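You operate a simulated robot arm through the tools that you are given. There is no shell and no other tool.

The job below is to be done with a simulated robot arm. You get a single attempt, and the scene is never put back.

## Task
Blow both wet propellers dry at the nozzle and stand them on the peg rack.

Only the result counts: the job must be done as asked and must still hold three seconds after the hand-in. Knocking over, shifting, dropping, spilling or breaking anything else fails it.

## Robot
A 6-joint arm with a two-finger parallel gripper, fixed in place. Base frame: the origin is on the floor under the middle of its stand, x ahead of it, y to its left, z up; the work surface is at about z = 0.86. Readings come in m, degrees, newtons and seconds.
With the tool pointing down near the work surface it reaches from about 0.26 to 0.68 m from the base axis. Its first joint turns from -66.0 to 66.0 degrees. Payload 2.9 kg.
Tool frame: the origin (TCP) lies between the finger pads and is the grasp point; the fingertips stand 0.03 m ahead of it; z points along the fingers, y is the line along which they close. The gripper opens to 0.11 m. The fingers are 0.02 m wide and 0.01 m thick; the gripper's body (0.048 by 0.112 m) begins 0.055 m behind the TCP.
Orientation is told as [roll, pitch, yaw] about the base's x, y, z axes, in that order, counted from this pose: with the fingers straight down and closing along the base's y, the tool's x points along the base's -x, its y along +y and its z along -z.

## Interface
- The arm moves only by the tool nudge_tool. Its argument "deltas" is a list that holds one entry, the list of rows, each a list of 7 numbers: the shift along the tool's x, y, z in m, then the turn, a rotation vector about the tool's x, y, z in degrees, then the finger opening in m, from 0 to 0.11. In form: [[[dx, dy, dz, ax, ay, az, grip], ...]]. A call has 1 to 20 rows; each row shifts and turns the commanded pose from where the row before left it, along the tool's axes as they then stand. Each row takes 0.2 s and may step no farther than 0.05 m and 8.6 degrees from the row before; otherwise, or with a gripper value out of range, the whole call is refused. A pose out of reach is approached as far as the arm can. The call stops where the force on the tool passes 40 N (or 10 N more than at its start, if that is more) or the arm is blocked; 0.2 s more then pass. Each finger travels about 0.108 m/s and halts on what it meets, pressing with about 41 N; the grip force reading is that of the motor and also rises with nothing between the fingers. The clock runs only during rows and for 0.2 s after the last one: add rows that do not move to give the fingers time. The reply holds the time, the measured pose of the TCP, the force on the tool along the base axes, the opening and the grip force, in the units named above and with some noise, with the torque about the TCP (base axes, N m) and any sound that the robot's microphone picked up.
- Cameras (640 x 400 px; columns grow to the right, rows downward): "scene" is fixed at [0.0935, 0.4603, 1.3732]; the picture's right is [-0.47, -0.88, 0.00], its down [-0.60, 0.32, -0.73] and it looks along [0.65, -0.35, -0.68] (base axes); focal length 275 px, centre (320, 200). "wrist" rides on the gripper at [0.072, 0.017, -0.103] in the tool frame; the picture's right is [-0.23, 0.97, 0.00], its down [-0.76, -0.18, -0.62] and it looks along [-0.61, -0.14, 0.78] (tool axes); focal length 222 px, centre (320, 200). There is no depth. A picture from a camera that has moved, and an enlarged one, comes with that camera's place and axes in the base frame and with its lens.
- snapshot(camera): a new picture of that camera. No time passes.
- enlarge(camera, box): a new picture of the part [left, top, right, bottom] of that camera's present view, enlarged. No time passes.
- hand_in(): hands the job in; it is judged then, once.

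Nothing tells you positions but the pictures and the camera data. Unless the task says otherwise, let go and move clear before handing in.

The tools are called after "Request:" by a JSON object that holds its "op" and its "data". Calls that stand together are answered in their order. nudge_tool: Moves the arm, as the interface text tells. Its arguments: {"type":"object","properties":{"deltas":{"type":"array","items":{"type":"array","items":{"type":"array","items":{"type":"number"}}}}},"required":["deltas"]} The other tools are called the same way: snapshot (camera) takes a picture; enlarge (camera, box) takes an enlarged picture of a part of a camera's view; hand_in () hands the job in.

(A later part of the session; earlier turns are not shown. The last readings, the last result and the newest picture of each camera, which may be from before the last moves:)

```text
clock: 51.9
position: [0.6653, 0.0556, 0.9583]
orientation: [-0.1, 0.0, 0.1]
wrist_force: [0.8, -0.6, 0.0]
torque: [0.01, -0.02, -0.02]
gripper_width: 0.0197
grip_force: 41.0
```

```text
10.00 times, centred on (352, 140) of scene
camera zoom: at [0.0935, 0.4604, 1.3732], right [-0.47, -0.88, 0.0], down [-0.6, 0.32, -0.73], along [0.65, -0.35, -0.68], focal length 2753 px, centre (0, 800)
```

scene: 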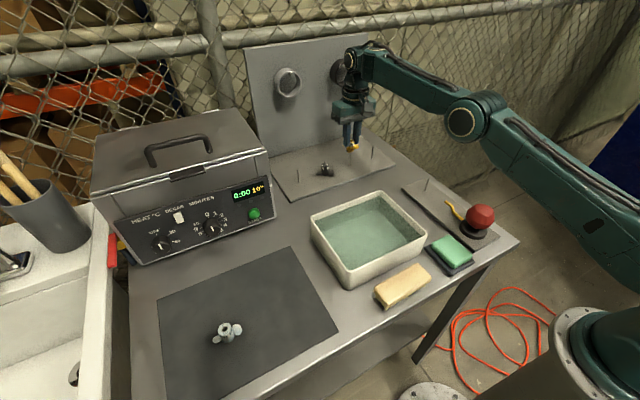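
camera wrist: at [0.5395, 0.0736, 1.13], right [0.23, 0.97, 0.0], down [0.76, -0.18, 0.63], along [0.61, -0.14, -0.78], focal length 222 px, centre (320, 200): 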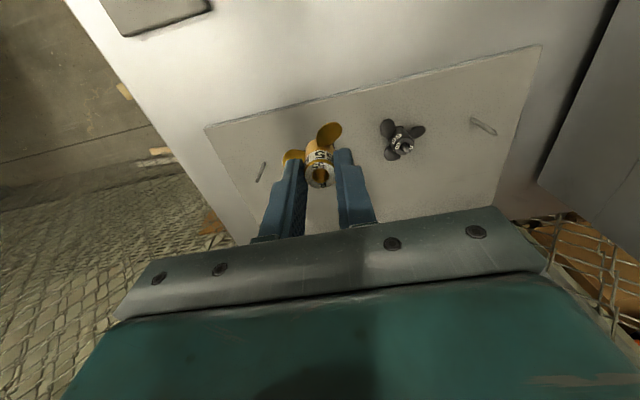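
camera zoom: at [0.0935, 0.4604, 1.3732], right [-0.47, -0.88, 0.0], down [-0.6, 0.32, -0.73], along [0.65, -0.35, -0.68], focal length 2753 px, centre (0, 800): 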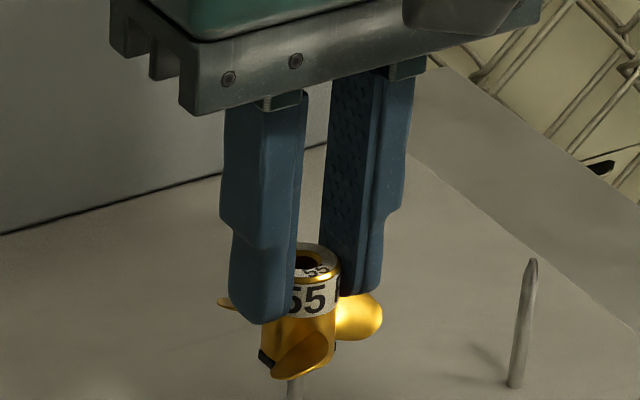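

The peg is inside the bore with no contact force. I'll continue down.

Request:
{"op": "nudge_tool", "data": {"deltas": [[[0, 0, 0.008, 0, 0, 0, 0.01], [0, 0, 0.008, 0, 0, 0, 0.01], [0, 0, 0.008, 0, 0, 0, 0.01], [0, 0, 0.006, 0, 0, 0, 0.01], [0, 0, 0, 0, 0, 0, 0.01]]]}}

Request:
{"op": "enlarge", "data": {"camera": "wrist", "box": [240, 100, 400, 200]}}

Request:
{"op": "enlarge", "data": {"camera": "scene", "box": [320, 130, 384, 170]}}

```text
clock: 53.1
position: [0.6654, 0.0539, 0.928]
orientation: [-0.1, 0.1, 0.0]
wrist_force: [0.0, -0.1, -1.2]
torque: [-0.03, 0.02, 0.0]
gripper_width: 0.0195
grip_force: 40.9
```

```text
4.00 times, centred on (320, 150) of wrist
camera zoom: at [0.5923, 0.0706, 1.0321], right [0.23, 0.97, 0.0], down [0.76, -0.18, 0.62], along [0.61, -0.14, -0.78], focal length 888 px, centre (320, 400)
```

zoom: 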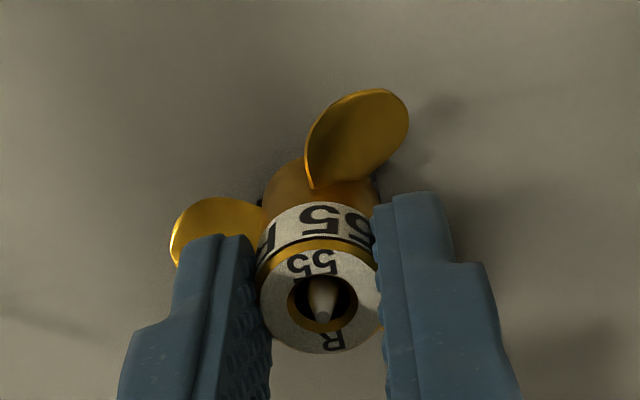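

```text
10.00 times, centred on (352, 150) of scene
camera zoom: at [0.0935, 0.4604, 1.3732], right [-0.47, -0.88, 0.0], down [-0.6, 0.32, -0.73], along [0.65, -0.35, -0.68], focal length 2753 px, centre (0, 700)
```

zoom: 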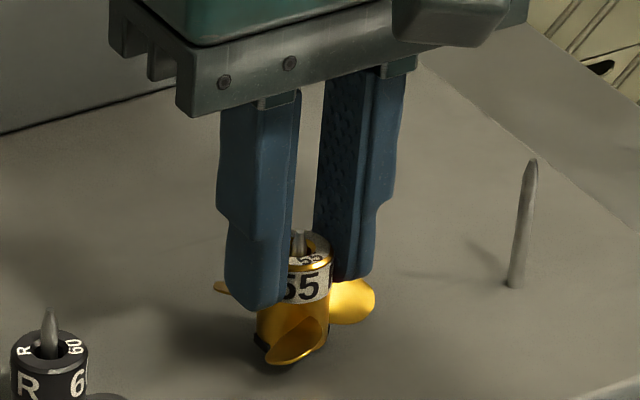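

The peg is nicely centred in the bore. About 8 mm to go until the base touches the rack.

Request:
{"op": "nudge_tool", "data": {"deltas": [[[0, 0, 0.003, 0, 0, 0, 0.01], [0, 0, 0.003, 0, 0, 0, 0.01], [0, 0, 0, 0, 0, 0, 0.01]]]}}

```text
clock: 53.9
position: [0.6634, 0.0536, 0.9216]
orientation: [-0.1, 0.2, 0.0]
wrist_force: [-0.2, 0.1, -0.9]
torque: [-0.02, 0.04, -0.02]
gripper_width: 0.0196
grip_force: 41.1
```

Request:
{"op": "nudge_tool", "data": {"deltas": [[[0, 0, 0.0015, 0, 0, 0, 0.01], [0, 0, 0, 0, 0, 0, 0.01]]]}}

Request:
{"op": "enlarge", "data": {"camera": "wrist", "box": [240, 100, 400, 200]}}

Request:
{"op": "enlarge", "data": {"camera": "scene", "box": [320, 130, 384, 170]}}

```text
clock: 54.5
position: [0.6645, 0.0553, 0.9209]
orientation: [0.0, 0.1, 0.0]
wrist_force: [0.4, 0.1, -0.3]
torque: [0.03, 0.01, -0.03]
gripper_width: 0.0196
grip_force: 41.0
```

```text
4.00 times, centred on (320, 150) of wrist
camera zoom: at [0.5918, 0.0708, 1.0251], right [0.23, 0.97, 0.0], down [0.76, -0.18, 0.62], along [0.61, -0.14, -0.78], focal length 888 px, centre (320, 400)
```

zoom: 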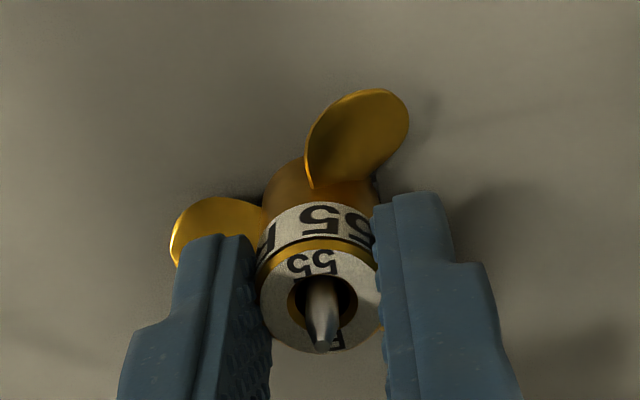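

```text
10.00 times, centred on (352, 150) of scene
camera zoom: at [0.0935, 0.4604, 1.3732], right [-0.47, -0.88, 0.0], down [-0.6, 0.32, -0.73], along [0.65, -0.35, -0.68], focal length 2753 px, centre (0, 700)
```

zoom: 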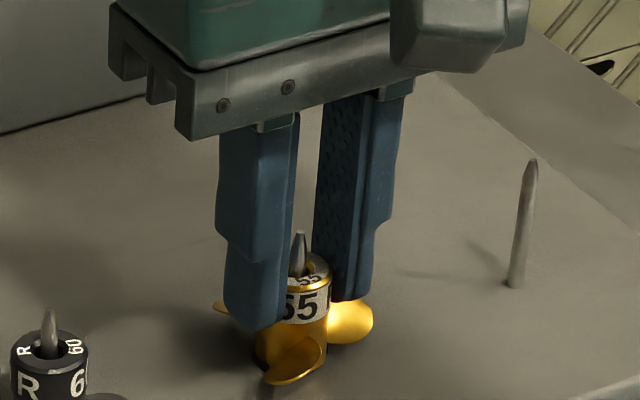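

No contact yet at TCP z ≈ 0.922. Continuing a millimetre at a time.

Request:
{"op": "nudge_tool", "data": {"deltas": [[[0, 0, 0.001, 0, 0, 0, 0.01], [0, 0, 0, 0, 0, 0, 0.01]]]}}

```text
clock: 55.1
position: [0.6642, 0.0562, 0.9216]
orientation: [-0.1, 0.0, -0.1]
wrist_force: [-1.6, -2.1, 7.0]
torque: [-0.08, -0.03, -0.02]
gripper_width: 0.0199
grip_force: 40.8
```

Contact with the rack at about 7 N. I'll release and lift clear.

Request:
{"op": "nudge_tool", "data": {"deltas": [[[0, 0, -0.0003, 0, 0, 0, 0.01], [0, 0, 0, 0, 0, 0, 0.025], [0, 0, 0, 0, 0, 0, 0.05], [0, 0, 0, 0, 0, 0, 0.05], [0, 0, 0, 0, 0, 0, 0.05]]]}}

Request:
{"op": "enlarge", "data": {"camera": "wrist", "box": [240, 100, 400, 200]}}

Request:
{"op": "enlarge", "data": {"camera": "scene", "box": [320, 130, 384, 170]}}

```text
clock: 56.3
position: [0.6651, 0.056, 0.9213]
orientation: [0.0, 0.1, 0.0]
wrist_force: [-0.2, -0.4, 0.1]
torque: [-0.02, 0.03, 0.0]
gripper_width: 0.0504
grip_force: 0.0
```

```text
4.00 times, centred on (320, 150) of wrist
camera zoom: at [0.5921, 0.0716, 1.0246], right [0.23, 0.97, 0.0], down [0.76, -0.18, 0.62], along [0.61, -0.14, -0.78], focal length 888 px, centre (320, 400)
```

zoom: 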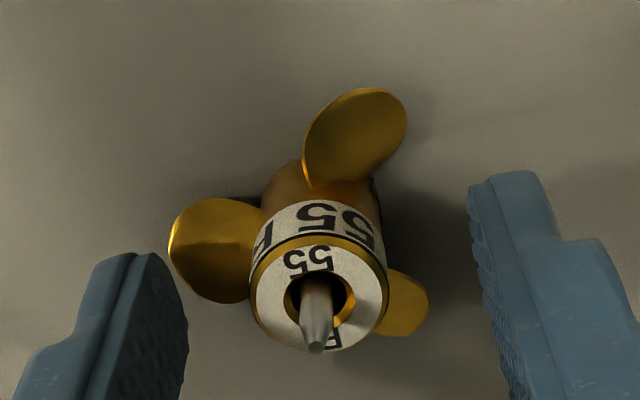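

```text
10.00 times, centred on (352, 150) of scene
camera zoom: at [0.0935, 0.4603, 1.3732], right [-0.47, -0.88, 0.0], down [-0.6, 0.32, -0.73], along [0.65, -0.35, -0.68], focal length 2753 px, centre (0, 700)
```

zoom: 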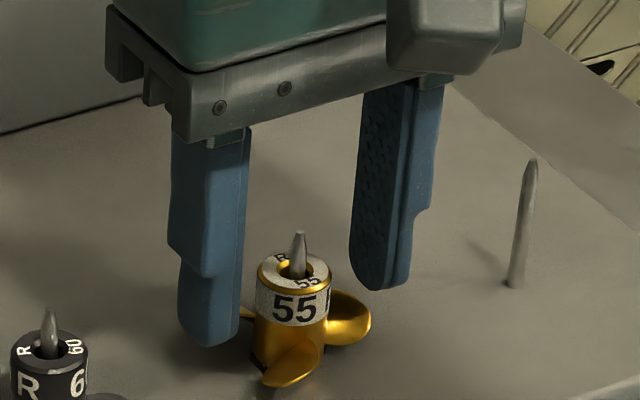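

R 55 stands seated on the rack. I'll lift straight up, draw back inward, then travel high over to R 50.

Request:
{"op": "nudge_tool", "data": {"deltas": [[[0, 0, -0.02, 0, 0, 0, 0.05], [0, 0, -0.018, 0, 0, 0, 0.05], [0, 0, -0.018, 0, 0, 0, 0.05], [0.03, 0, 0, 0, 0, 0, 0.05], [0.03, 0, -0.02, 0, 0, 0, 0.05], [0.04, 0, -0.02, 0, 0, 0, 0.06], [0.04, 0, -0.02, 0, 0, 0, 0.08], [0, 0, 0, 0, 0, 0, 0.1]]]}}

Request:
{"op": "snapshot", "data": {"camera": "scene"}}

Request:
{"op": "snapshot", "data": {"camera": "wrist"}}

```text
clock: 58.1
position: [0.5248, 0.0559, 1.036]
orientation: [-0.2, 0.1, 0.0]
wrist_force: [-0.1, 0.2, 0.1]
torque: [-0.02, 0.03, 0.0]
gripper_width: 0.1
grip_force: 0.1
```

```text
taken
```

scene: 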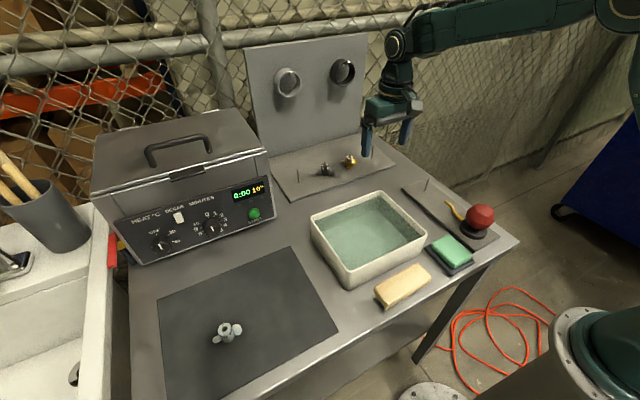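

```text
taken
camera wrist: at [0.4525, 0.0716, 1.1399], right [0.23, 0.97, 0.0], down [0.76, -0.18, 0.62], along [0.61, -0.14, -0.78], focal length 222 px, centre (320, 200)
```

wrist: 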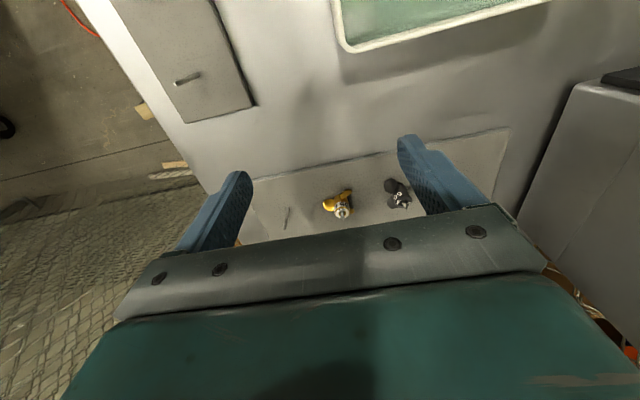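

Path is clear (the cleaner's front is at x ≈ 0.6). Moving over to R 50.

Request:
{"op": "nudge_tool", "data": {"deltas": [[[0.01705, 0.04126, -0.002, 0, 0, 0, 0.1], [0.01705, 0.04126, -0.002, 0, 0, 0, 0.1], [0.01705, 0.04126, -0.002, 0, 0, 0, 0.1], [0.01705, 0.04126, -0.002, 0, 0, 0, 0.1], [0.01705, 0.04126, 0, 0, 0, 0, 0.1], [0.01705, 0.04126, 0, 0, 0, 0, 0.1], [0.01705, 0.04126, 0, 0, 0, 0, 0.1], [0.01705, 0.04126, 0, 0, 0, 0, 0.1], [0.01705, 0.04126, 0, 0, 0, 0, 0.1], [0.01705, 0.04126, 0, 0, 0, 0, 0.1], [0.01705, 0.04126, 0, 0, 0, 0, 0.1], [0, 0, 0.03, 0, 0, 0, 0.1], [0, 0, 0.03, 0, 0, 0, 0.1], [0, 0, 0, 0, 0, 0, 0.1]]]}}

Request:
{"op": "snapshot", "data": {"camera": "wrist"}}

Request:
{"op": "enlarge", "data": {"camera": "wrist", "box": [272, 90, 368, 150]}}

```text
clock: 61.1
position: [0.3384, 0.5069, 0.9813]
orientation: [-0.1, 0.1, 0.1]
wrist_force: [-0.1, -1.0, 0.5]
torque: [-0.02, 0.01, -0.02]
gripper_width: 0.1004
grip_force: 0.1
```

```text
taken
camera wrist: at [0.2654, 0.5238, 1.0863], right [0.23, 0.97, 0.0], down [0.76, -0.18, 0.62], along [0.61, -0.14, -0.78], focal length 222 px, centre (320, 200)
```

wrist: 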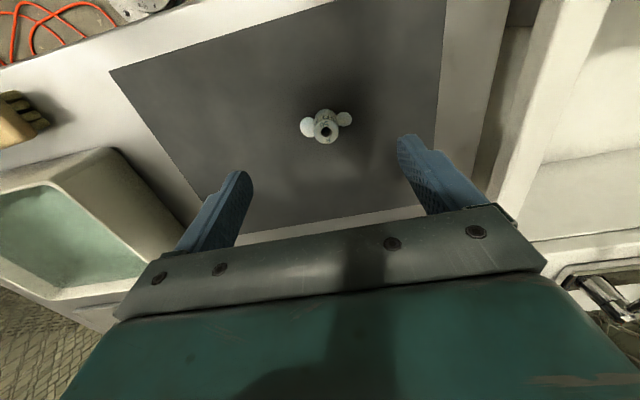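

```text
6.67 times, centred on (320, 120) of wrist
camera zoom: at [0.2654, 0.5238, 1.0863], right [0.23, 0.97, 0.0], down [0.76, -0.18, 0.62], along [0.61, -0.14, -0.78], focal length 1481 px, centre (320, 733)
```

zoom: 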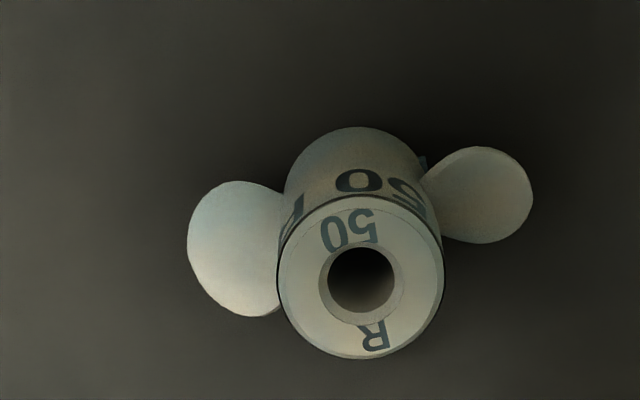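

R 50's two blades lie along ±y, so I'll turn the gripper 90° to close along x, well clear of the blades. Rotating in place at this safe height.

Request:
{"op": "nudge_tool", "data": {"deltas": [[[0, 0, 0, 0, 0, -8.182, 0.1], [0, 0, 0, 0, 0, -8.182, 0.1], [0, 0, 0, 0, 0, -8.182, 0.1], [0, 0, 0, 0, 0, -8.182, 0.1], [0, 0, 0, 0, 0, -8.182, 0.1], [0, 0, 0, 0, 0, -8.182, 0.1], [0, 0, 0, 0, 0, -8.182, 0.1], [0, 0, 0, 0, 0, -8.182, 0.1], [0, 0, 0, 0, 0, -8.182, 0.1], [0, 0, 0, 0, 0, -8.182, 0.1], [0, 0, 0, 0, 0, -8.182, 0.1], [0, 0, 0, 0, 0, 0, 0.1]]]}}

Request:
{"op": "snapshot", "data": {"camera": "wrist"}}

Request:
{"op": "enlarge", "data": {"camera": "wrist", "box": [272, 90, 368, 150]}}

```text
clock: 63.7
position: [0.3371, 0.509, 0.9844]
orientation: [0.1, 0.0, 90.0]
wrist_force: [0.5, 0.5, 0.4]
torque: [0.02, 0.01, 0.03]
gripper_width: 0.1001
grip_force: 0.0
```

```text
taken
camera wrist: at [0.32, 0.4359, 1.0885], right [-0.97, 0.23, 0.0], down [0.18, 0.76, 0.62], along [0.14, 0.61, -0.78], focal length 222 px, centre (320, 200)
```

wrist: 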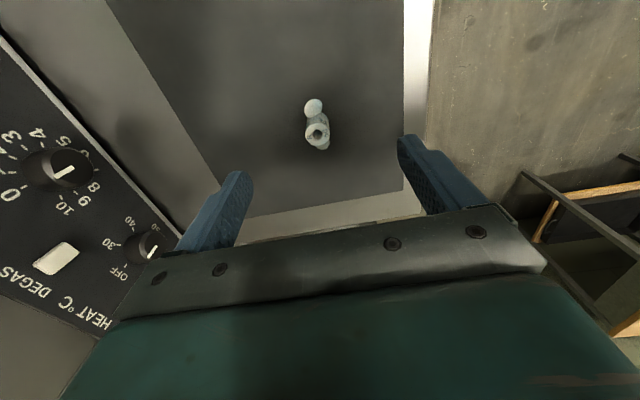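

```text
6.67 times, centred on (320, 120) of wrist
camera zoom: at [0.32, 0.4359, 1.0885], right [-0.97, 0.23, 0.0], down [0.18, 0.76, 0.62], along [0.14, 0.61, -0.78], focal length 1481 px, centre (320, 733)
```

zoom: 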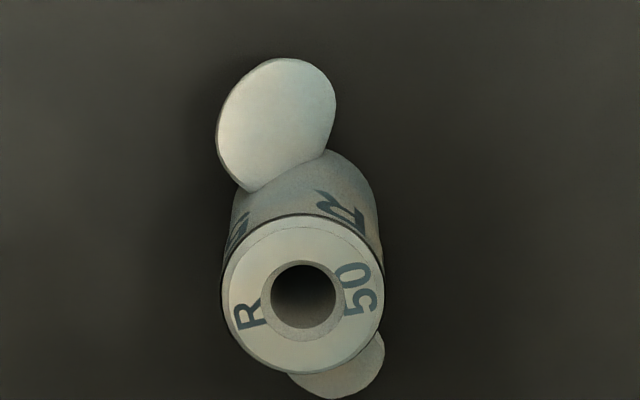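

Yaw is 90°. R 50's hub centre is at (0.340, 0.511). I'll narrow the fingers, recentre and descend part way.

Request:
{"op": "nudge_tool", "data": {"deltas": [[[-0.0033, -0.0028, 0, 0, 0, 0, 0.08], [0, 0, 0.025, 0, 0, 0, 0.07], [0, 0, 0.025, 0, 0, 0, 0.07], [0, 0, 0, 0, 0, 0, 0.07]]]}}

Request:
{"op": "enlarge", "data": {"camera": "wrist", "box": [240, 100, 400, 200]}}

Request:
{"op": "enlarge", "data": {"camera": "scene", "box": [150, 280, 310, 380]}}

```text
clock: 64.7
position: [0.3399, 0.5113, 0.9338]
orientation: [0.1, 0.1, 90.0]
wrist_force: [0.6, 0.2, 0.4]
torque: [0.0, 0.02, 0.02]
gripper_width: 0.0698
grip_force: 0.0
```

```text
4.00 times, centred on (320, 150) of wrist
camera zoom: at [0.3227, 0.4384, 1.0381], right [-0.97, 0.23, 0.0], down [0.18, 0.76, 0.62], along [0.14, 0.61, -0.78], focal length 888 px, centre (320, 400)
```

zoom: 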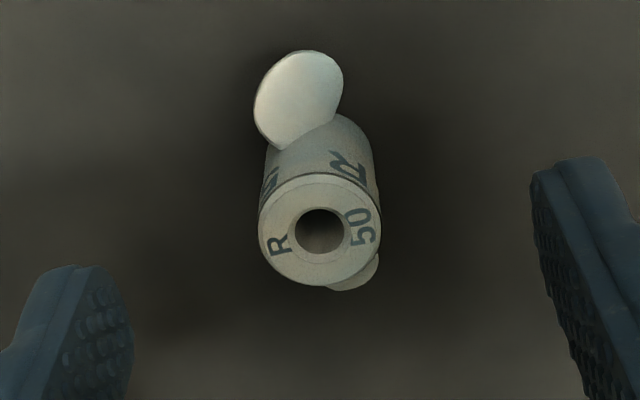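

```text
4.00 times, centred on (230, 330) of scene
camera zoom: at [0.0935, 0.4604, 1.3732], right [-0.47, -0.88, 0.0], down [-0.6, 0.32, -0.73], along [0.65, -0.35, -0.68], focal length 1101 px, centre (680, -320)
```

zoom: 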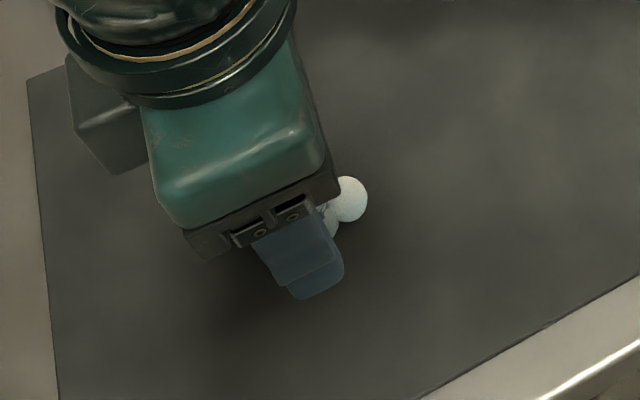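

The gripper is centred on R 50. I'll descend the last 26 mm and close.

Request:
{"op": "nudge_tool", "data": {"deltas": [[[0, 0, 0.013, 0, 0, 0, 0.06], [0, 0, 0.013, 0, 0, 0, 0.06], [0, 0, 0, 0, 0, 0, 0.06]]]}}

Request:
{"op": "enlarge", "data": {"camera": "wrist", "box": [240, 110, 400, 210]}}

```text
clock: 65.5
position: [0.3396, 0.5106, 0.9088]
orientation: [0.1, 0.1, 89.9]
wrist_force: [0.0, 0.1, -0.3]
torque: [0.01, -0.01, -0.01]
gripper_width: 0.06
grip_force: 0.1
```

```text
4.00 times, centred on (320, 160) of wrist
camera zoom: at [0.323, 0.438, 1.0125], right [-0.97, 0.23, 0.0], down [0.18, 0.76, 0.62], along [0.14, 0.61, -0.78], focal length 888 px, centre (320, 360)
```

zoom: 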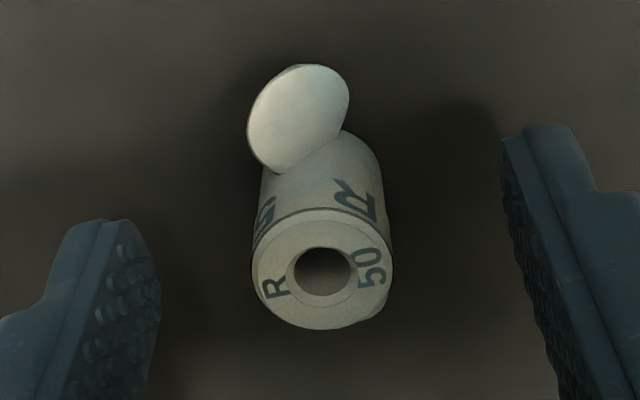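

Everything lines up. Closing on R 50.

Request:
{"op": "nudge_tool", "data": {"deltas": [[[0, 0, 0, 0, 0, 0, 0.03], [0, 0, 0, 0, 0, 0, 0.01], [0, 0, 0, 0, 0, 0, 0.01], [0, 0, 0, 0, 0, 0, 0.01]]]}}

Request:
{"op": "enlarge", "data": {"camera": "wrist", "box": [240, 110, 400, 210]}}

```text
clock: 66.5
position: [0.3413, 0.5113, 0.908]
orientation: [0.1, 0.2, 89.9]
wrist_force: [-0.2, -0.5, 0.2]
torque: [0.01, 0.03, 0.0]
gripper_width: 0.0206
grip_force: 41.2
```

```text
4.00 times, centred on (320, 160) of wrist
camera zoom: at [0.323, 0.4381, 1.0127], right [-0.97, 0.23, 0.0], down [0.18, 0.76, 0.62], along [0.14, 0.61, -0.78], focal length 888 px, centre (320, 360)
```

zoom: 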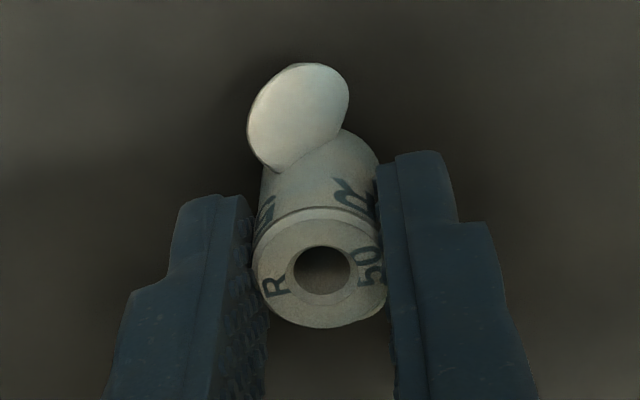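

R 50 is gripped (20.6 mm, 41 N). I'll lift and carry it high over to the drying peg, keeping this yaw.

Request:
{"op": "nudge_tool", "data": {"deltas": [[[0, 0, -0.03, 0, 0, 0, 0.01], [0, 0, -0.04, 0, 0, 0, 0.01], [0, 0, -0.04, 0, 0, 0, 0.01], [0, 0, -0.03, 0, 0, 0, 0.01], [0.0443, -0.0096, 0, 0, 0, 0, 0.01], [0.0443, -0.0096, 0, 0, 0, 0, 0.01], [0.0443, -0.0096, 0, 0, 0, 0, 0.01], [0.0443, -0.0096, 0, 0, 0, 0, 0.01], [0.0443, -0.0096, 0, 0, 0, 0, 0.01], [0.0443, -0.0096, 0, 0, 0, 0, 0.01], [0.0443, -0.0096, 0, 0, 0, 0, 0.01], [0.0443, -0.0096, 0, 0, 0, 0, 0.01], [0.0443, -0.0096, 0, 0, 0, 0, 0.01], [0.0443, -0.0096, 0, 0, 0, 0, 0.01], [0.0443, -0.0096, 0, 0, 0, 0, 0.01], [0.0443, -0.0096, 0, 0, 0, 0, 0.01], [0.0443, -0.0096, 0, 0, 0, 0, 0.01], [0, 0, 0, 0, 0, 0, 0.01], [0, 0, 0, 0, 0, 0, 0.01]]]}}

Request:
{"op": "snapshot", "data": {"camera": "wrist"}}

Request:
{"op": "enlarge", "data": {"camera": "scene", "box": [370, 100, 530, 200]}}

```text
clock: 70.5
position: [0.4628, -0.0648, 1.0513]
orientation: [0.1, 0.1, 90.0]
wrist_force: [-0.2, 0.5, -0.2]
torque: [-0.04, 0.01, 0.01]
gripper_width: 0.0206
grip_force: 41.1
```

```text
taken
camera wrist: at [0.4461, -0.1375, 1.1554], right [-0.97, 0.23, 0.0], down [0.18, 0.76, 0.62], along [0.14, 0.61, -0.78], focal length 222 px, centre (320, 200)
```

wrist: 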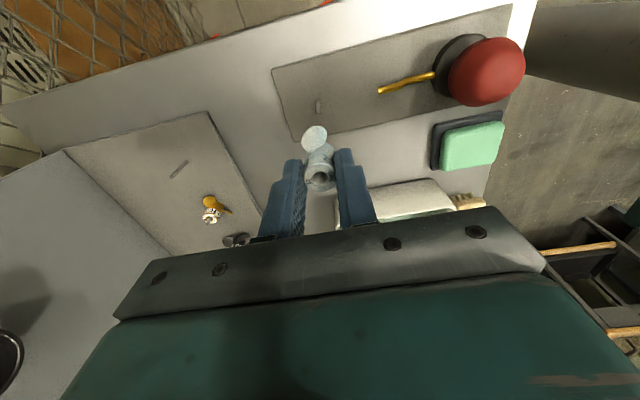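

```text
4.00 times, centred on (450, 150) of scene
camera zoom: at [0.0935, 0.4603, 1.3732], right [-0.47, -0.88, 0.0], down [-0.6, 0.32, -0.73], along [0.65, -0.35, -0.68], focal length 1101 px, centre (-200, 400)
```

zoom: 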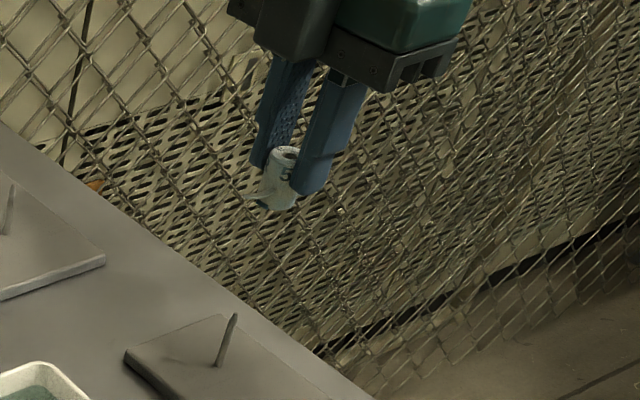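

R 50 is held above the drying station. I'll zoom in on the peg from this viewpoint to confirm alignment.

Request:
{"op": "enlarge", "data": {"camera": "wrist", "box": [272, 80, 368, 140]}}

Request:
{"op": "enlarge", "data": {"camera": "wrist", "box": [240, 110, 400, 210]}}

```text
6.67 times, centred on (320, 110) of wrist
camera zoom: at [0.4461, -0.1375, 1.1554], right [-0.97, 0.23, 0.0], down [0.18, 0.76, 0.62], along [0.14, 0.61, -0.78], focal length 1481 px, centre (320, 800)
```

zoom: 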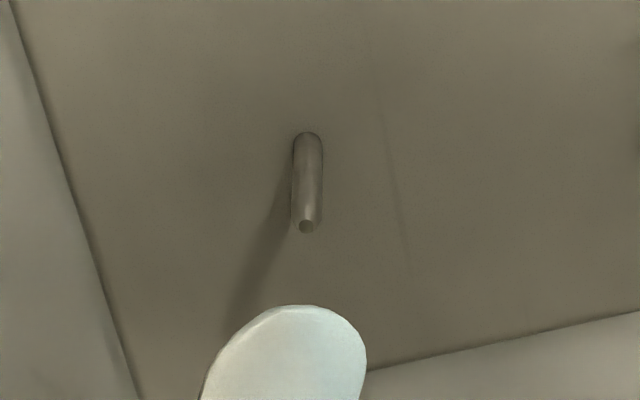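

```text
4.00 times, centred on (320, 160) of wrist
camera zoom: at [0.4461, -0.1375, 1.1554], right [-0.97, 0.23, 0.0], down [0.18, 0.76, 0.62], along [0.14, 0.61, -0.78], focal length 888 px, centre (320, 360)
```

zoom: 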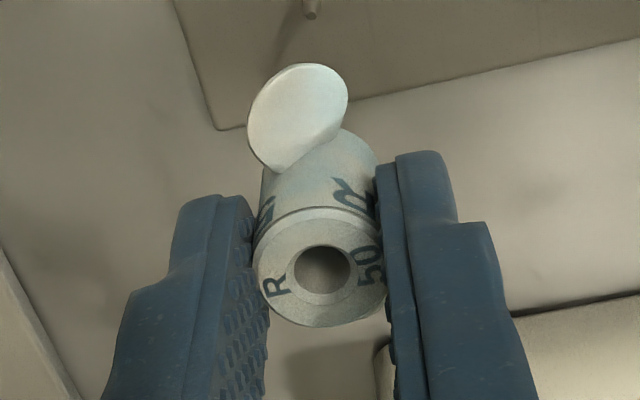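

From this viewpoint the peg reads (0.4655, -0.0645); combined with what I learned from the first insertion, I'll aim for (0.4643, -0.0656). Lowering to just above the peg tip.

Request:
{"op": "nudge_tool", "data": {"deltas": [[[0, -0.0012, 0.03, 0, 0, 0, 0.01], [0, 0, 0.03, 0, 0, 0, 0.01], [0, 0, 0.017, 0, 0, 0, 0.01], [0, 0, 0, 0, 0, 0, 0.01]]]}}

Request:
{"op": "enlarge", "data": {"camera": "wrist", "box": [240, 100, 400, 200]}}

Request:
{"op": "enlarge", "data": {"camera": "scene", "box": [388, 140, 468, 190]}}

```text
clock: 71.5
position: [0.4645, -0.0638, 0.9717]
orientation: [0.1, 0.1, 90.0]
wrist_force: [-1.0, -0.8, -0.3]
torque: [-0.01, 0.04, 0.01]
gripper_width: 0.0203
grip_force: 41.0
```

```text
4.00 times, centred on (320, 150) of wrist
camera zoom: at [0.4474, -0.1364, 1.0762], right [-0.97, 0.23, 0.0], down [0.18, 0.76, 0.62], along [0.14, 0.61, -0.78], focal length 888 px, centre (320, 400)
```

zoom: 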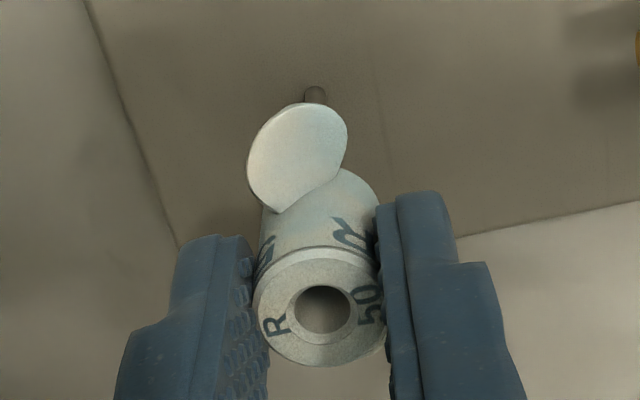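

```text
8.00 times, centred on (428, 165) of scene
camera zoom: at [0.0935, 0.4603, 1.3732], right [-0.47, -0.88, 0.0], down [-0.6, 0.32, -0.73], along [0.65, -0.35, -0.68], focal length 2202 px, centre (-544, 480)
```

zoom: 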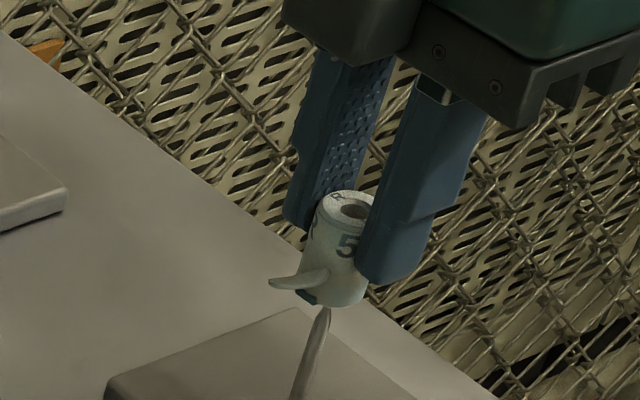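

A small correction of about 1.3 mm in y, then lowering onto the peg while watching the force.

Request:
{"op": "nudge_tool", "data": {"deltas": [[[0.0013, -0.0002, 0, 0, 0, 0, 0.01], [0, 0, 0.008, 0, 0, 0, 0.01], [0, 0, 0.006, 0, 0, 0, 0.01], [0, 0, 0.006, 0, 0, 0, 0.01], [0, 0, 0.004, 0, 0, 0, 0.01]]]}}

Request:
{"op": "enlarge", "data": {"camera": "wrist", "box": [240, 100, 400, 200]}}

Request:
{"op": "enlarge", "data": {"camera": "scene", "box": [388, 150, 468, 200]}}

```text
clock: 72.7
position: [0.4652, -0.0642, 0.9484]
orientation: [0.1, 0.1, 89.9]
wrist_force: [-0.5, -0.4, -0.5]
torque: [0.01, -0.02, 0.0]
gripper_width: 0.0205
grip_force: 41.3
```

```text
4.00 times, centred on (320, 150) of wrist
camera zoom: at [0.4481, -0.138, 1.0514], right [-0.97, 0.23, 0.0], down [0.18, 0.76, 0.62], along [0.14, 0.61, -0.78], focal length 888 px, centre (320, 400)
```

zoom: 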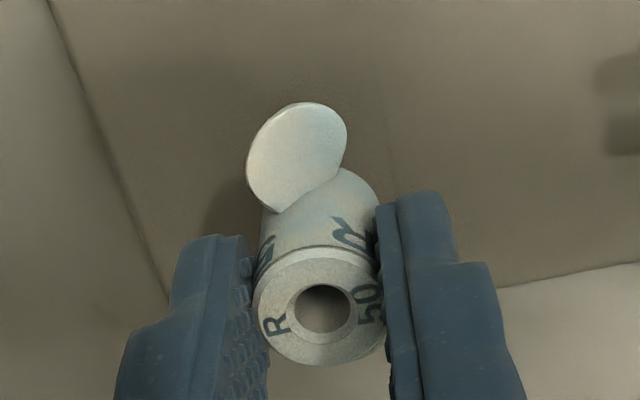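

```text
8.00 times, centred on (428, 175) of scene
camera zoom: at [0.0935, 0.4604, 1.3732], right [-0.47, -0.88, 0.0], down [-0.6, 0.32, -0.73], along [0.65, -0.35, -0.68], focal length 2202 px, centre (-544, 400)
```

zoom: 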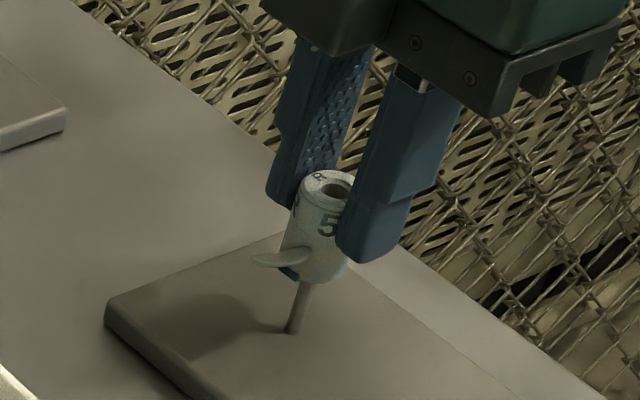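

The peg is in the bore with no side force. Continuing down.

Request:
{"op": "nudge_tool", "data": {"deltas": [[[0, 0, 0.008, 0, 0, 0, 0.01], [0, 0, 0.008, 0, 0, 0, 0.01], [0, 0, 0.008, 0, 0, 0, 0.01], [0, 0, 0, 0, 0, 0, 0.01]]]}}

Request:
{"op": "enlarge", "data": {"camera": "wrist", "box": [240, 100, 400, 200]}}

```text
clock: 73.7
position: [0.4633, -0.0641, 0.9226]
orientation: [0.0, 0.1, 90.0]
wrist_force: [1.4, -3.4, 0.8]
torque: [-0.08, -0.06, -0.01]
gripper_width: 0.0206
grip_force: 41.0
```

```text
4.00 times, centred on (320, 150) of wrist
camera zoom: at [0.4474, -0.1377, 1.0277], right [-0.97, 0.23, 0.0], down [0.18, 0.76, 0.62], along [0.14, 0.61, -0.78], focal length 888 px, centre (320, 400)
```

zoom: 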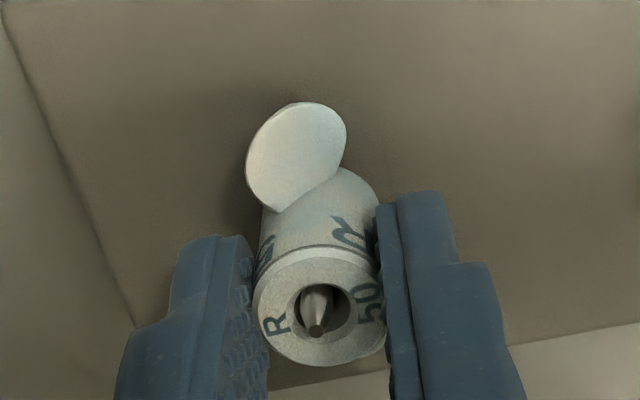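

A slight 3 N side force; I'll ease it by half a millimetre and continue down.

Request:
{"op": "nudge_tool", "data": {"deltas": [[[0.0006, 0, 0.003, 0, 0, 0, 0.01], [0, 0, 0.002, 0, 0, 0, 0.01], [0, 0, 0, 0, 0, 0, 0.01]]]}}

```text
clock: 74.5
position: [0.4642, -0.0648, 0.919]
orientation: [0.1, 0.1, 89.9]
wrist_force: [0.4, 0.5, 0.6]
torque: [-0.02, -0.01, -0.01]
gripper_width: 0.0206
grip_force: 41.1
```

Request:
{"op": "nudge_tool", "data": {"deltas": [[[0, 0, 0.0015, 0, 0, 0, 0.01], [0, 0, 0, 0, 0, 0, 0.01]]]}}

Request:
{"op": "enlarge", "data": {"camera": "scene", "box": [388, 150, 468, 200]}}

```text
clock: 75.1
position: [0.4644, -0.0661, 0.9184]
orientation: [0.1, 0.1, 89.9]
wrist_force: [-0.3, -0.5, 4.8]
torque: [0.01, -0.07, -0.01]
gripper_width: 0.0206
grip_force: 40.9
```

```text
8.00 times, centred on (428, 175) of scene
camera zoom: at [0.0934, 0.4604, 1.3732], right [-0.47, -0.88, 0.0], down [-0.6, 0.32, -0.73], along [0.65, -0.35, -0.68], focal length 2202 px, centre (-544, 400)
```

zoom: 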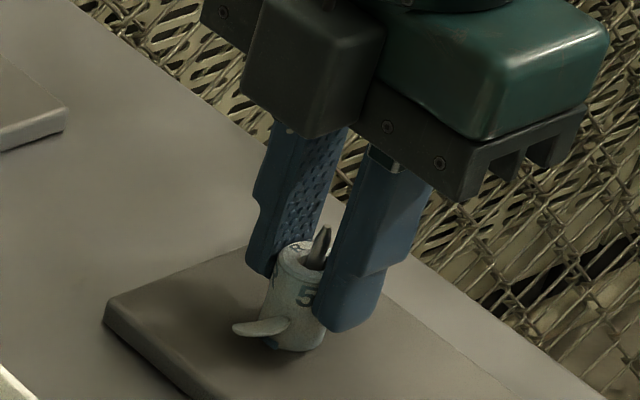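

Seated (about 5 N contact). Releasing with a modest opening so the inner finger stays clear of the nozzle.

Request:
{"op": "nudge_tool", "data": {"deltas": [[[0, 0, -0.0003, 0, 0, 0, 0.01], [0, 0, 0, 0, 0, 0, 0.025], [0, 0, 0, 0, 0, 0, 0.05], [0, 0, 0, 0, 0, 0, 0.05], [0, 0, 0, 0, 0, 0, 0.05]]]}}

Request:
{"op": "enlarge", "data": {"camera": "wrist", "box": [240, 100, 400, 200]}}

Request:
{"op": "enlarge", "data": {"camera": "scene", "box": [388, 150, 468, 200]}}

```text
clock: 76.3
position: [0.4657, -0.0652, 0.9172]
orientation: [0.1, 0.1, 90.0]
wrist_force: [1.6, -0.3, 0.2]
torque: [0.01, 0.02, 0.01]
gripper_width: 0.0501
grip_force: 0.1
```

```text
4.00 times, centred on (320, 150) of wrist
camera zoom: at [0.4482, -0.1384, 1.0218], right [-0.97, 0.23, 0.0], down [0.18, 0.76, 0.62], along [0.14, 0.61, -0.78], focal length 888 px, centre (320, 400)
```

zoom: 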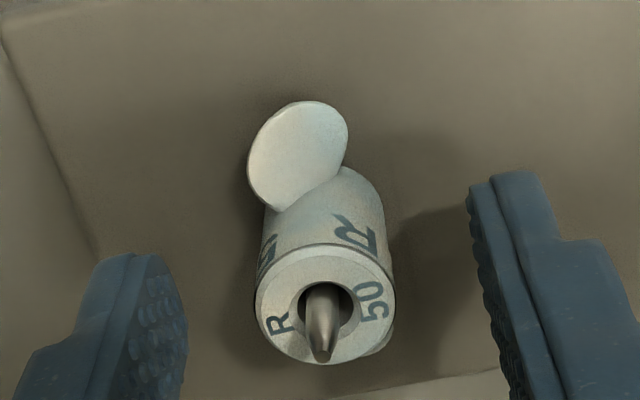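

```text
8.00 times, centred on (428, 175) of scene
camera zoom: at [0.0935, 0.4603, 1.3732], right [-0.47, -0.88, 0.0], down [-0.6, 0.32, -0.73], along [0.65, -0.35, -0.68], focal length 2202 px, centre (-544, 400)
```

zoom: 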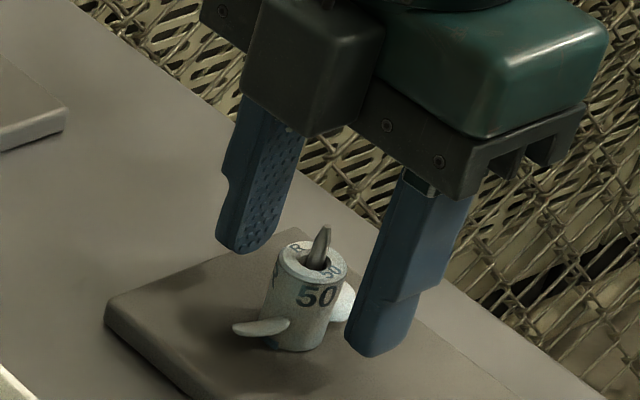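

R 50 stands on the drying peg. Now I'll lift, close the fingers and go above the bulb.

Request:
{"op": "nudge_tool", "data": {"deltas": [[[0, 0, -0.04, 0, 0, 0, 0.05], [0, 0, -0.04, 0, 0, 0, 0.05], [0, 0, -0.03, 0, 0, 0, 0.03], [0, 0.04, 0, 0, 0, 0, 0.0], [0, 0.04, 0, 0, 0, 0, 0.0], [0, 0.04, 0, 0, 0, 0, 0.0], [0, 0.041, 0, 0, 0, 0, 0.0], [0, 0, 0.0375, 0, 0, 0, 0.0], [0, 0, 0, 0, 0, 0, 0.0]]]}}

Request:
{"op": "snapshot", "data": {"camera": "wrist"}}

Request:
{"op": "enlarge", "data": {"camera": "scene", "box": [370, 130, 530, 260]}}

Request:
{"op": "enlarge", "data": {"camera": "scene", "box": [412, 174, 444, 194]}}

```text
clock: 78.3
position: [0.3044, -0.0659, 0.9881]
orientation: [0.1, 0.1, 90.1]
wrist_force: [0.1, 0.3, 0.4]
torque: [-0.01, 0.0, -0.04]
gripper_width: 0.0002
grip_force: 37.9
```

```text
taken
camera wrist: at [0.2871, -0.1379, 1.0927], right [-0.97, 0.23, 0.0], down [0.18, 0.76, 0.62], along [0.14, 0.61, -0.78], focal length 222 px, centre (320, 200)
```

wrist: 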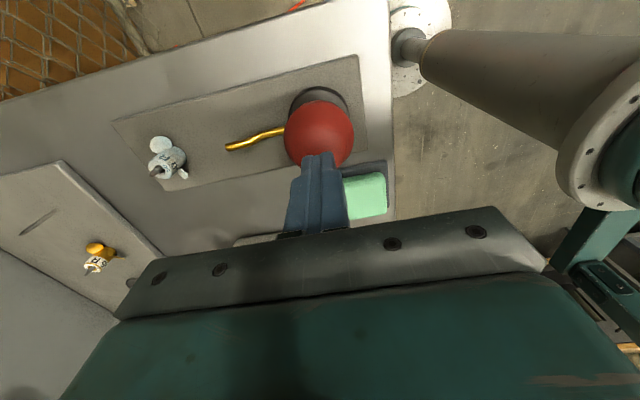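

```text
3.08 times, centred on (450, 195) of scene
camera zoom: at [0.0935, 0.4604, 1.3732], right [-0.47, -0.88, 0.0], down [-0.6, 0.32, -0.73], along [0.65, -0.35, -0.68], focal length 847 px, centre (-80, 215)
```

zoom: 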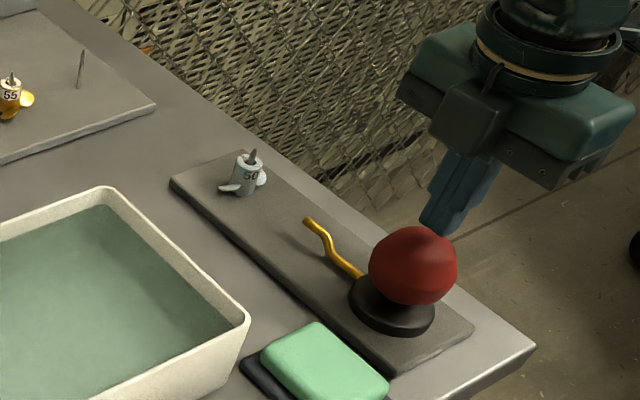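

```text
16.00 times, centred on (428, 184) of scene
camera zoom: at [0.0935, 0.4604, 1.3732], right [-0.47, -0.88, 0.0], down [-0.6, 0.32, -0.73], along [0.65, -0.35, -0.68], focal length 4405 px, centre (-1408, 456)
```

zoom: 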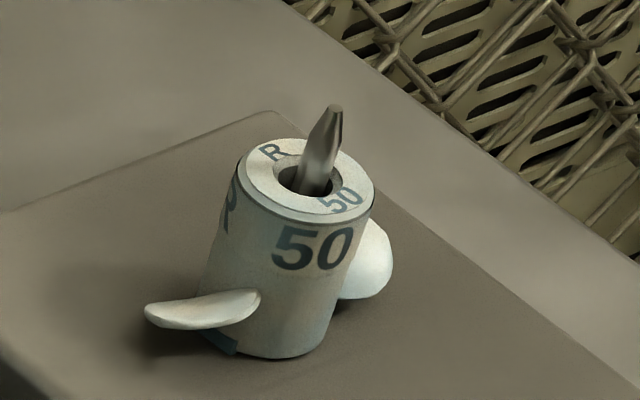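

R 50 still shows the bluish wet film. I'm over the bulb, so I'll press quickly, hold and compare.

Request:
{"op": "nudge_tool", "data": {"deltas": [[[0, 0, 0.0262, 0, 0, 0, 0], [0, 0, 0, 0, 0, 0, 0], [0, 0, -0.0262, 0, 0, 0, 0], [0, 0, 0, 0, 0, 0, 0], [0, 0, 0, 0, 0, 0, 0]]]}}

Request:
{"op": "enlarge", "data": {"camera": "scene", "box": [412, 174, 444, 194]}}

```text
clock: 79.5
position: [0.3049, -0.0658, 0.9899]
orientation: [0.0, 0.2, 90.0]
wrist_force: [0.0, -0.1, 0.0]
torque: [0.01, 0.02, 0.01]
gripper_width: 0.0001
grip_force: 38.0
```

```text
16.00 times, centred on (428, 184) of scene
camera zoom: at [0.0935, 0.4604, 1.3732], right [-0.47, -0.88, 0.0], down [-0.6, 0.32, -0.73], along [0.65, -0.35, -0.68], focal length 4405 px, centre (-1408, 456)
```

zoom: 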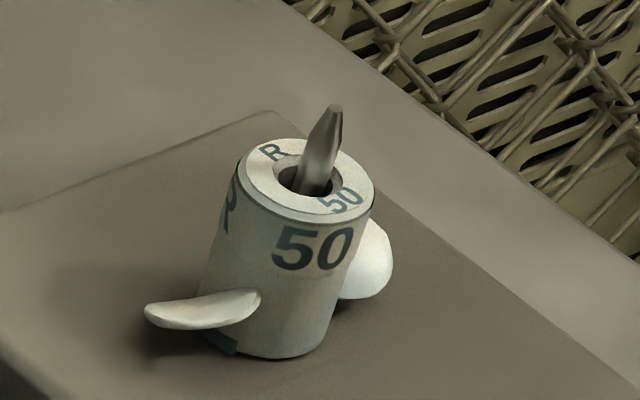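

Slightly less blue after one puff. I'll give two more full strokes.

Request:
{"op": "nudge_tool", "data": {"deltas": [[[0, 0, 0.0262, 0, 0, 0, 0], [0, 0, 0, 0, 0, 0, 0], [0, 0, -0.0262, 0, 0, 0, 0], [0, 0, 0, 0, 0, 0, 0], [0, 0, 0, 0, 0, 0, 0], [0, 0, 0.0262, 0, 0, 0, 0], [0, 0, 0, 0, 0, 0, 0], [0, 0, -0.0262, 0, 0, 0, 0], [0, 0, 0, 0, 0, 0, 0], [0, 0, 0, 0, 0, 0, 0]]]}}

Request:
{"op": "enlarge", "data": {"camera": "scene", "box": [412, 174, 444, 194]}}

```text
clock: 81.7
position: [0.3034, -0.0627, 0.9908]
orientation: [0.1, 0.2, 90.0]
wrist_force: [-0.4, 0.4, -0.9]
torque: [0.01, 0.02, -0.03]
gripper_width: 0.0
grip_force: 37.8
```

```text
16.00 times, centred on (428, 184) of scene
camera zoom: at [0.0935, 0.4604, 1.3732], right [-0.47, -0.88, 0.0], down [-0.6, 0.32, -0.73], along [0.65, -0.35, -0.68], focal length 4405 px, centre (-1408, 456)
```

zoom: 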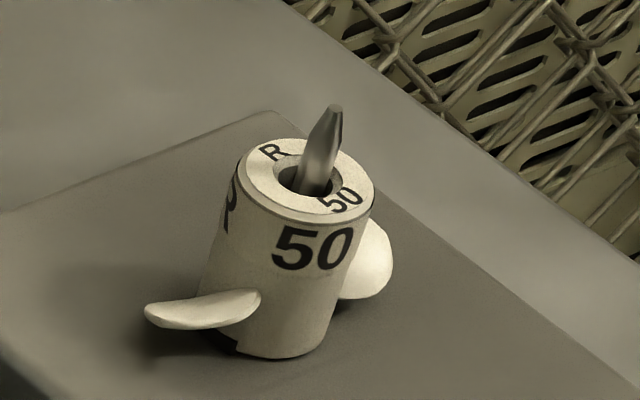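

The film is gone: lettering and lug are black, and the body is a clean cream. One more puff for certainty, then I'll go back above R 50.

Request:
{"op": "nudge_tool", "data": {"deltas": [[[0, 0, 0.0262, 0, 0, 0, 0], [0, 0, 0, 0, 0, 0, 0], [0, 0, -0.0262, 0, 0, 0, 0], [0, 0, -0.0375, 0, 0, 0, 0], [0, -0.04, 0, 0, 0, 0, 0.02], [0, -0.04, 0, 0, 0, 0, 0.04], [0, -0.04, 0, 0, 0, 0, 0.06], [0, -0.041, 0, 0, 0, 0, 0.06], [0, 0, 0.03, 0, 0, 0, 0.06], [0, 0, 0.03, 0, 0, 0, 0.06], [0, 0, 0, 0, 0, 0, 0.06]]]}}

Request:
{"op": "snapshot", "data": {"camera": "wrist"}}

Request:
{"op": "enlarge", "data": {"camera": "wrist", "box": [240, 100, 400, 200]}}

Request:
{"op": "enlarge", "data": {"camera": "scene", "box": [370, 130, 530, 260]}}

```text
clock: 84.1
position: [0.4672, -0.0638, 0.9693]
orientation: [0.1, 0.1, 90.0]
wrist_force: [0.0, 0.4, 0.4]
torque: [0.0, -0.03, 0.0]
gripper_width: 0.0601
grip_force: 0.1
```

```text
taken
camera wrist: at [0.4495, -0.1376, 1.0722], right [-0.97, 0.23, 0.0], down [0.18, 0.76, 0.62], along [0.14, 0.61, -0.78], focal length 222 px, centre (320, 200)
```

wrist: 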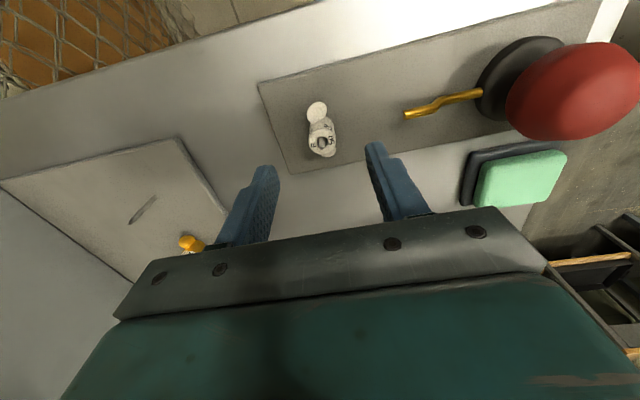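

```text
4.00 times, centred on (320, 150) of wrist
camera zoom: at [0.4495, -0.1376, 1.0722], right [-0.97, 0.23, 0.0], down [0.18, 0.76, 0.62], along [0.14, 0.61, -0.78], focal length 888 px, centre (320, 400)
```

zoom: 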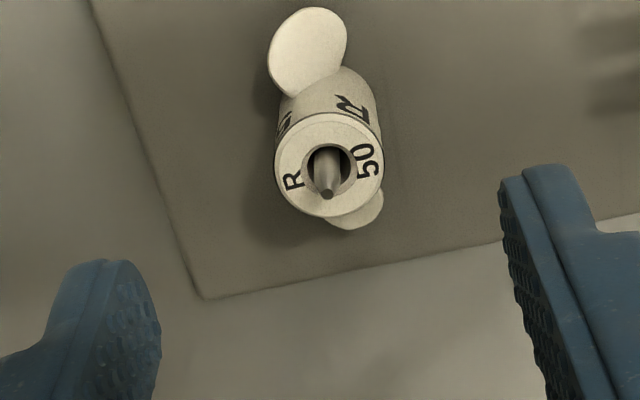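

```text
3.08 times, centred on (450, 195) of scene
camera zoom: at [0.0935, 0.4603, 1.3732], right [-0.47, -0.88, 0.0], down [-0.6, 0.32, -0.73], along [0.65, -0.35, -0.68], focal length 847 px, centre (-80, 215)
```

zoom: 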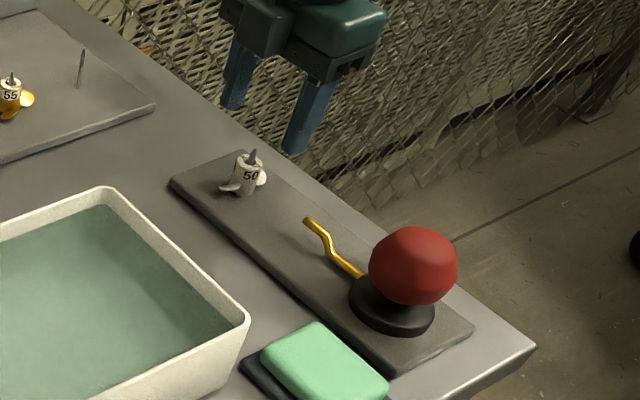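

R 50 is dry and still seated; its hub is at (0.4646, -0.066). Recentring by 2 mm and descending to grip.

Request:
{"op": "nudge_tool", "data": {"deltas": [[[0.0004, 0.0019, 0.02, 0, 0, 0, 0.06], [0, 0, 0.02, 0, 0, 0, 0.06], [0, 0, 0.0108, 0, 0, 0, 0.06], [0, 0, 0, 0, 0, 0, 0.06]]]}}

Request:
{"op": "enlarge", "data": {"camera": "wrist", "box": [240, 100, 400, 200]}}

```text
clock: 85.1
position: [0.4626, -0.0654, 0.9155]
orientation: [0.1, 0.0, 90.0]
wrist_force: [-0.1, 0.0, -0.5]
torque: [0.01, -0.02, 0.0]
gripper_width: 0.0601
grip_force: 0.1
```

```text
4.00 times, centred on (320, 150) of wrist
camera zoom: at [0.4463, -0.1389, 1.0202], right [-0.97, 0.23, 0.0], down [0.18, 0.76, 0.62], along [0.14, 0.61, -0.78], focal length 888 px, centre (320, 400)
```

zoom: 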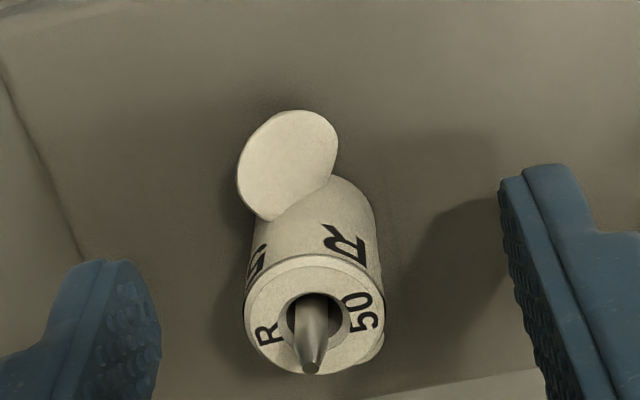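

Under 1 mm off. I'll trim it and close.

Request:
{"op": "nudge_tool", "data": {"deltas": [[[-0.0003, -0.0008, -0.0008, 0, 0, 0, 0.05], [0, 0, 0, 0, 0, 0, 0.03], [0, 0, 0, 0, 0, 0, 0.01], [0, 0, 0, 0, 0, 0, 0.01], [0, 0, 0, 0, 0, 0, 0.01]]]}}

Request:
{"op": "enlarge", "data": {"camera": "wrist", "box": [240, 100, 400, 200]}}

```text
clock: 86.3
position: [0.4643, -0.0656, 0.9173]
orientation: [0.0, 0.1, 90.0]
wrist_force: [0.9, 0.3, -0.2]
torque: [0.02, -0.01, -0.01]
gripper_width: 0.0206
grip_force: 40.7
```

```text
4.00 times, centred on (320, 150) of wrist
camera zoom: at [0.4469, -0.1387, 1.0216], right [-0.97, 0.23, 0.0], down [0.18, 0.76, 0.62], along [0.14, 0.61, -0.78], focal length 888 px, centre (320, 400)
```

zoom: 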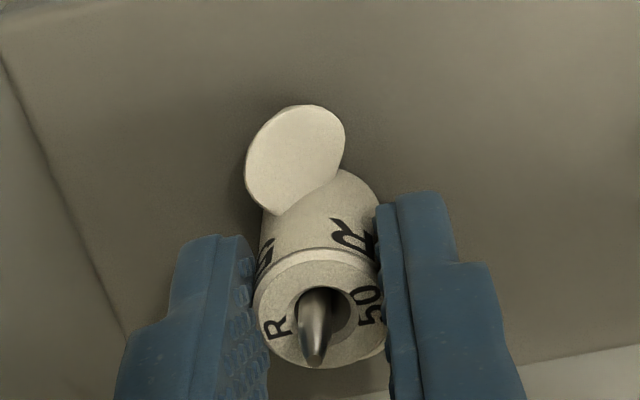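

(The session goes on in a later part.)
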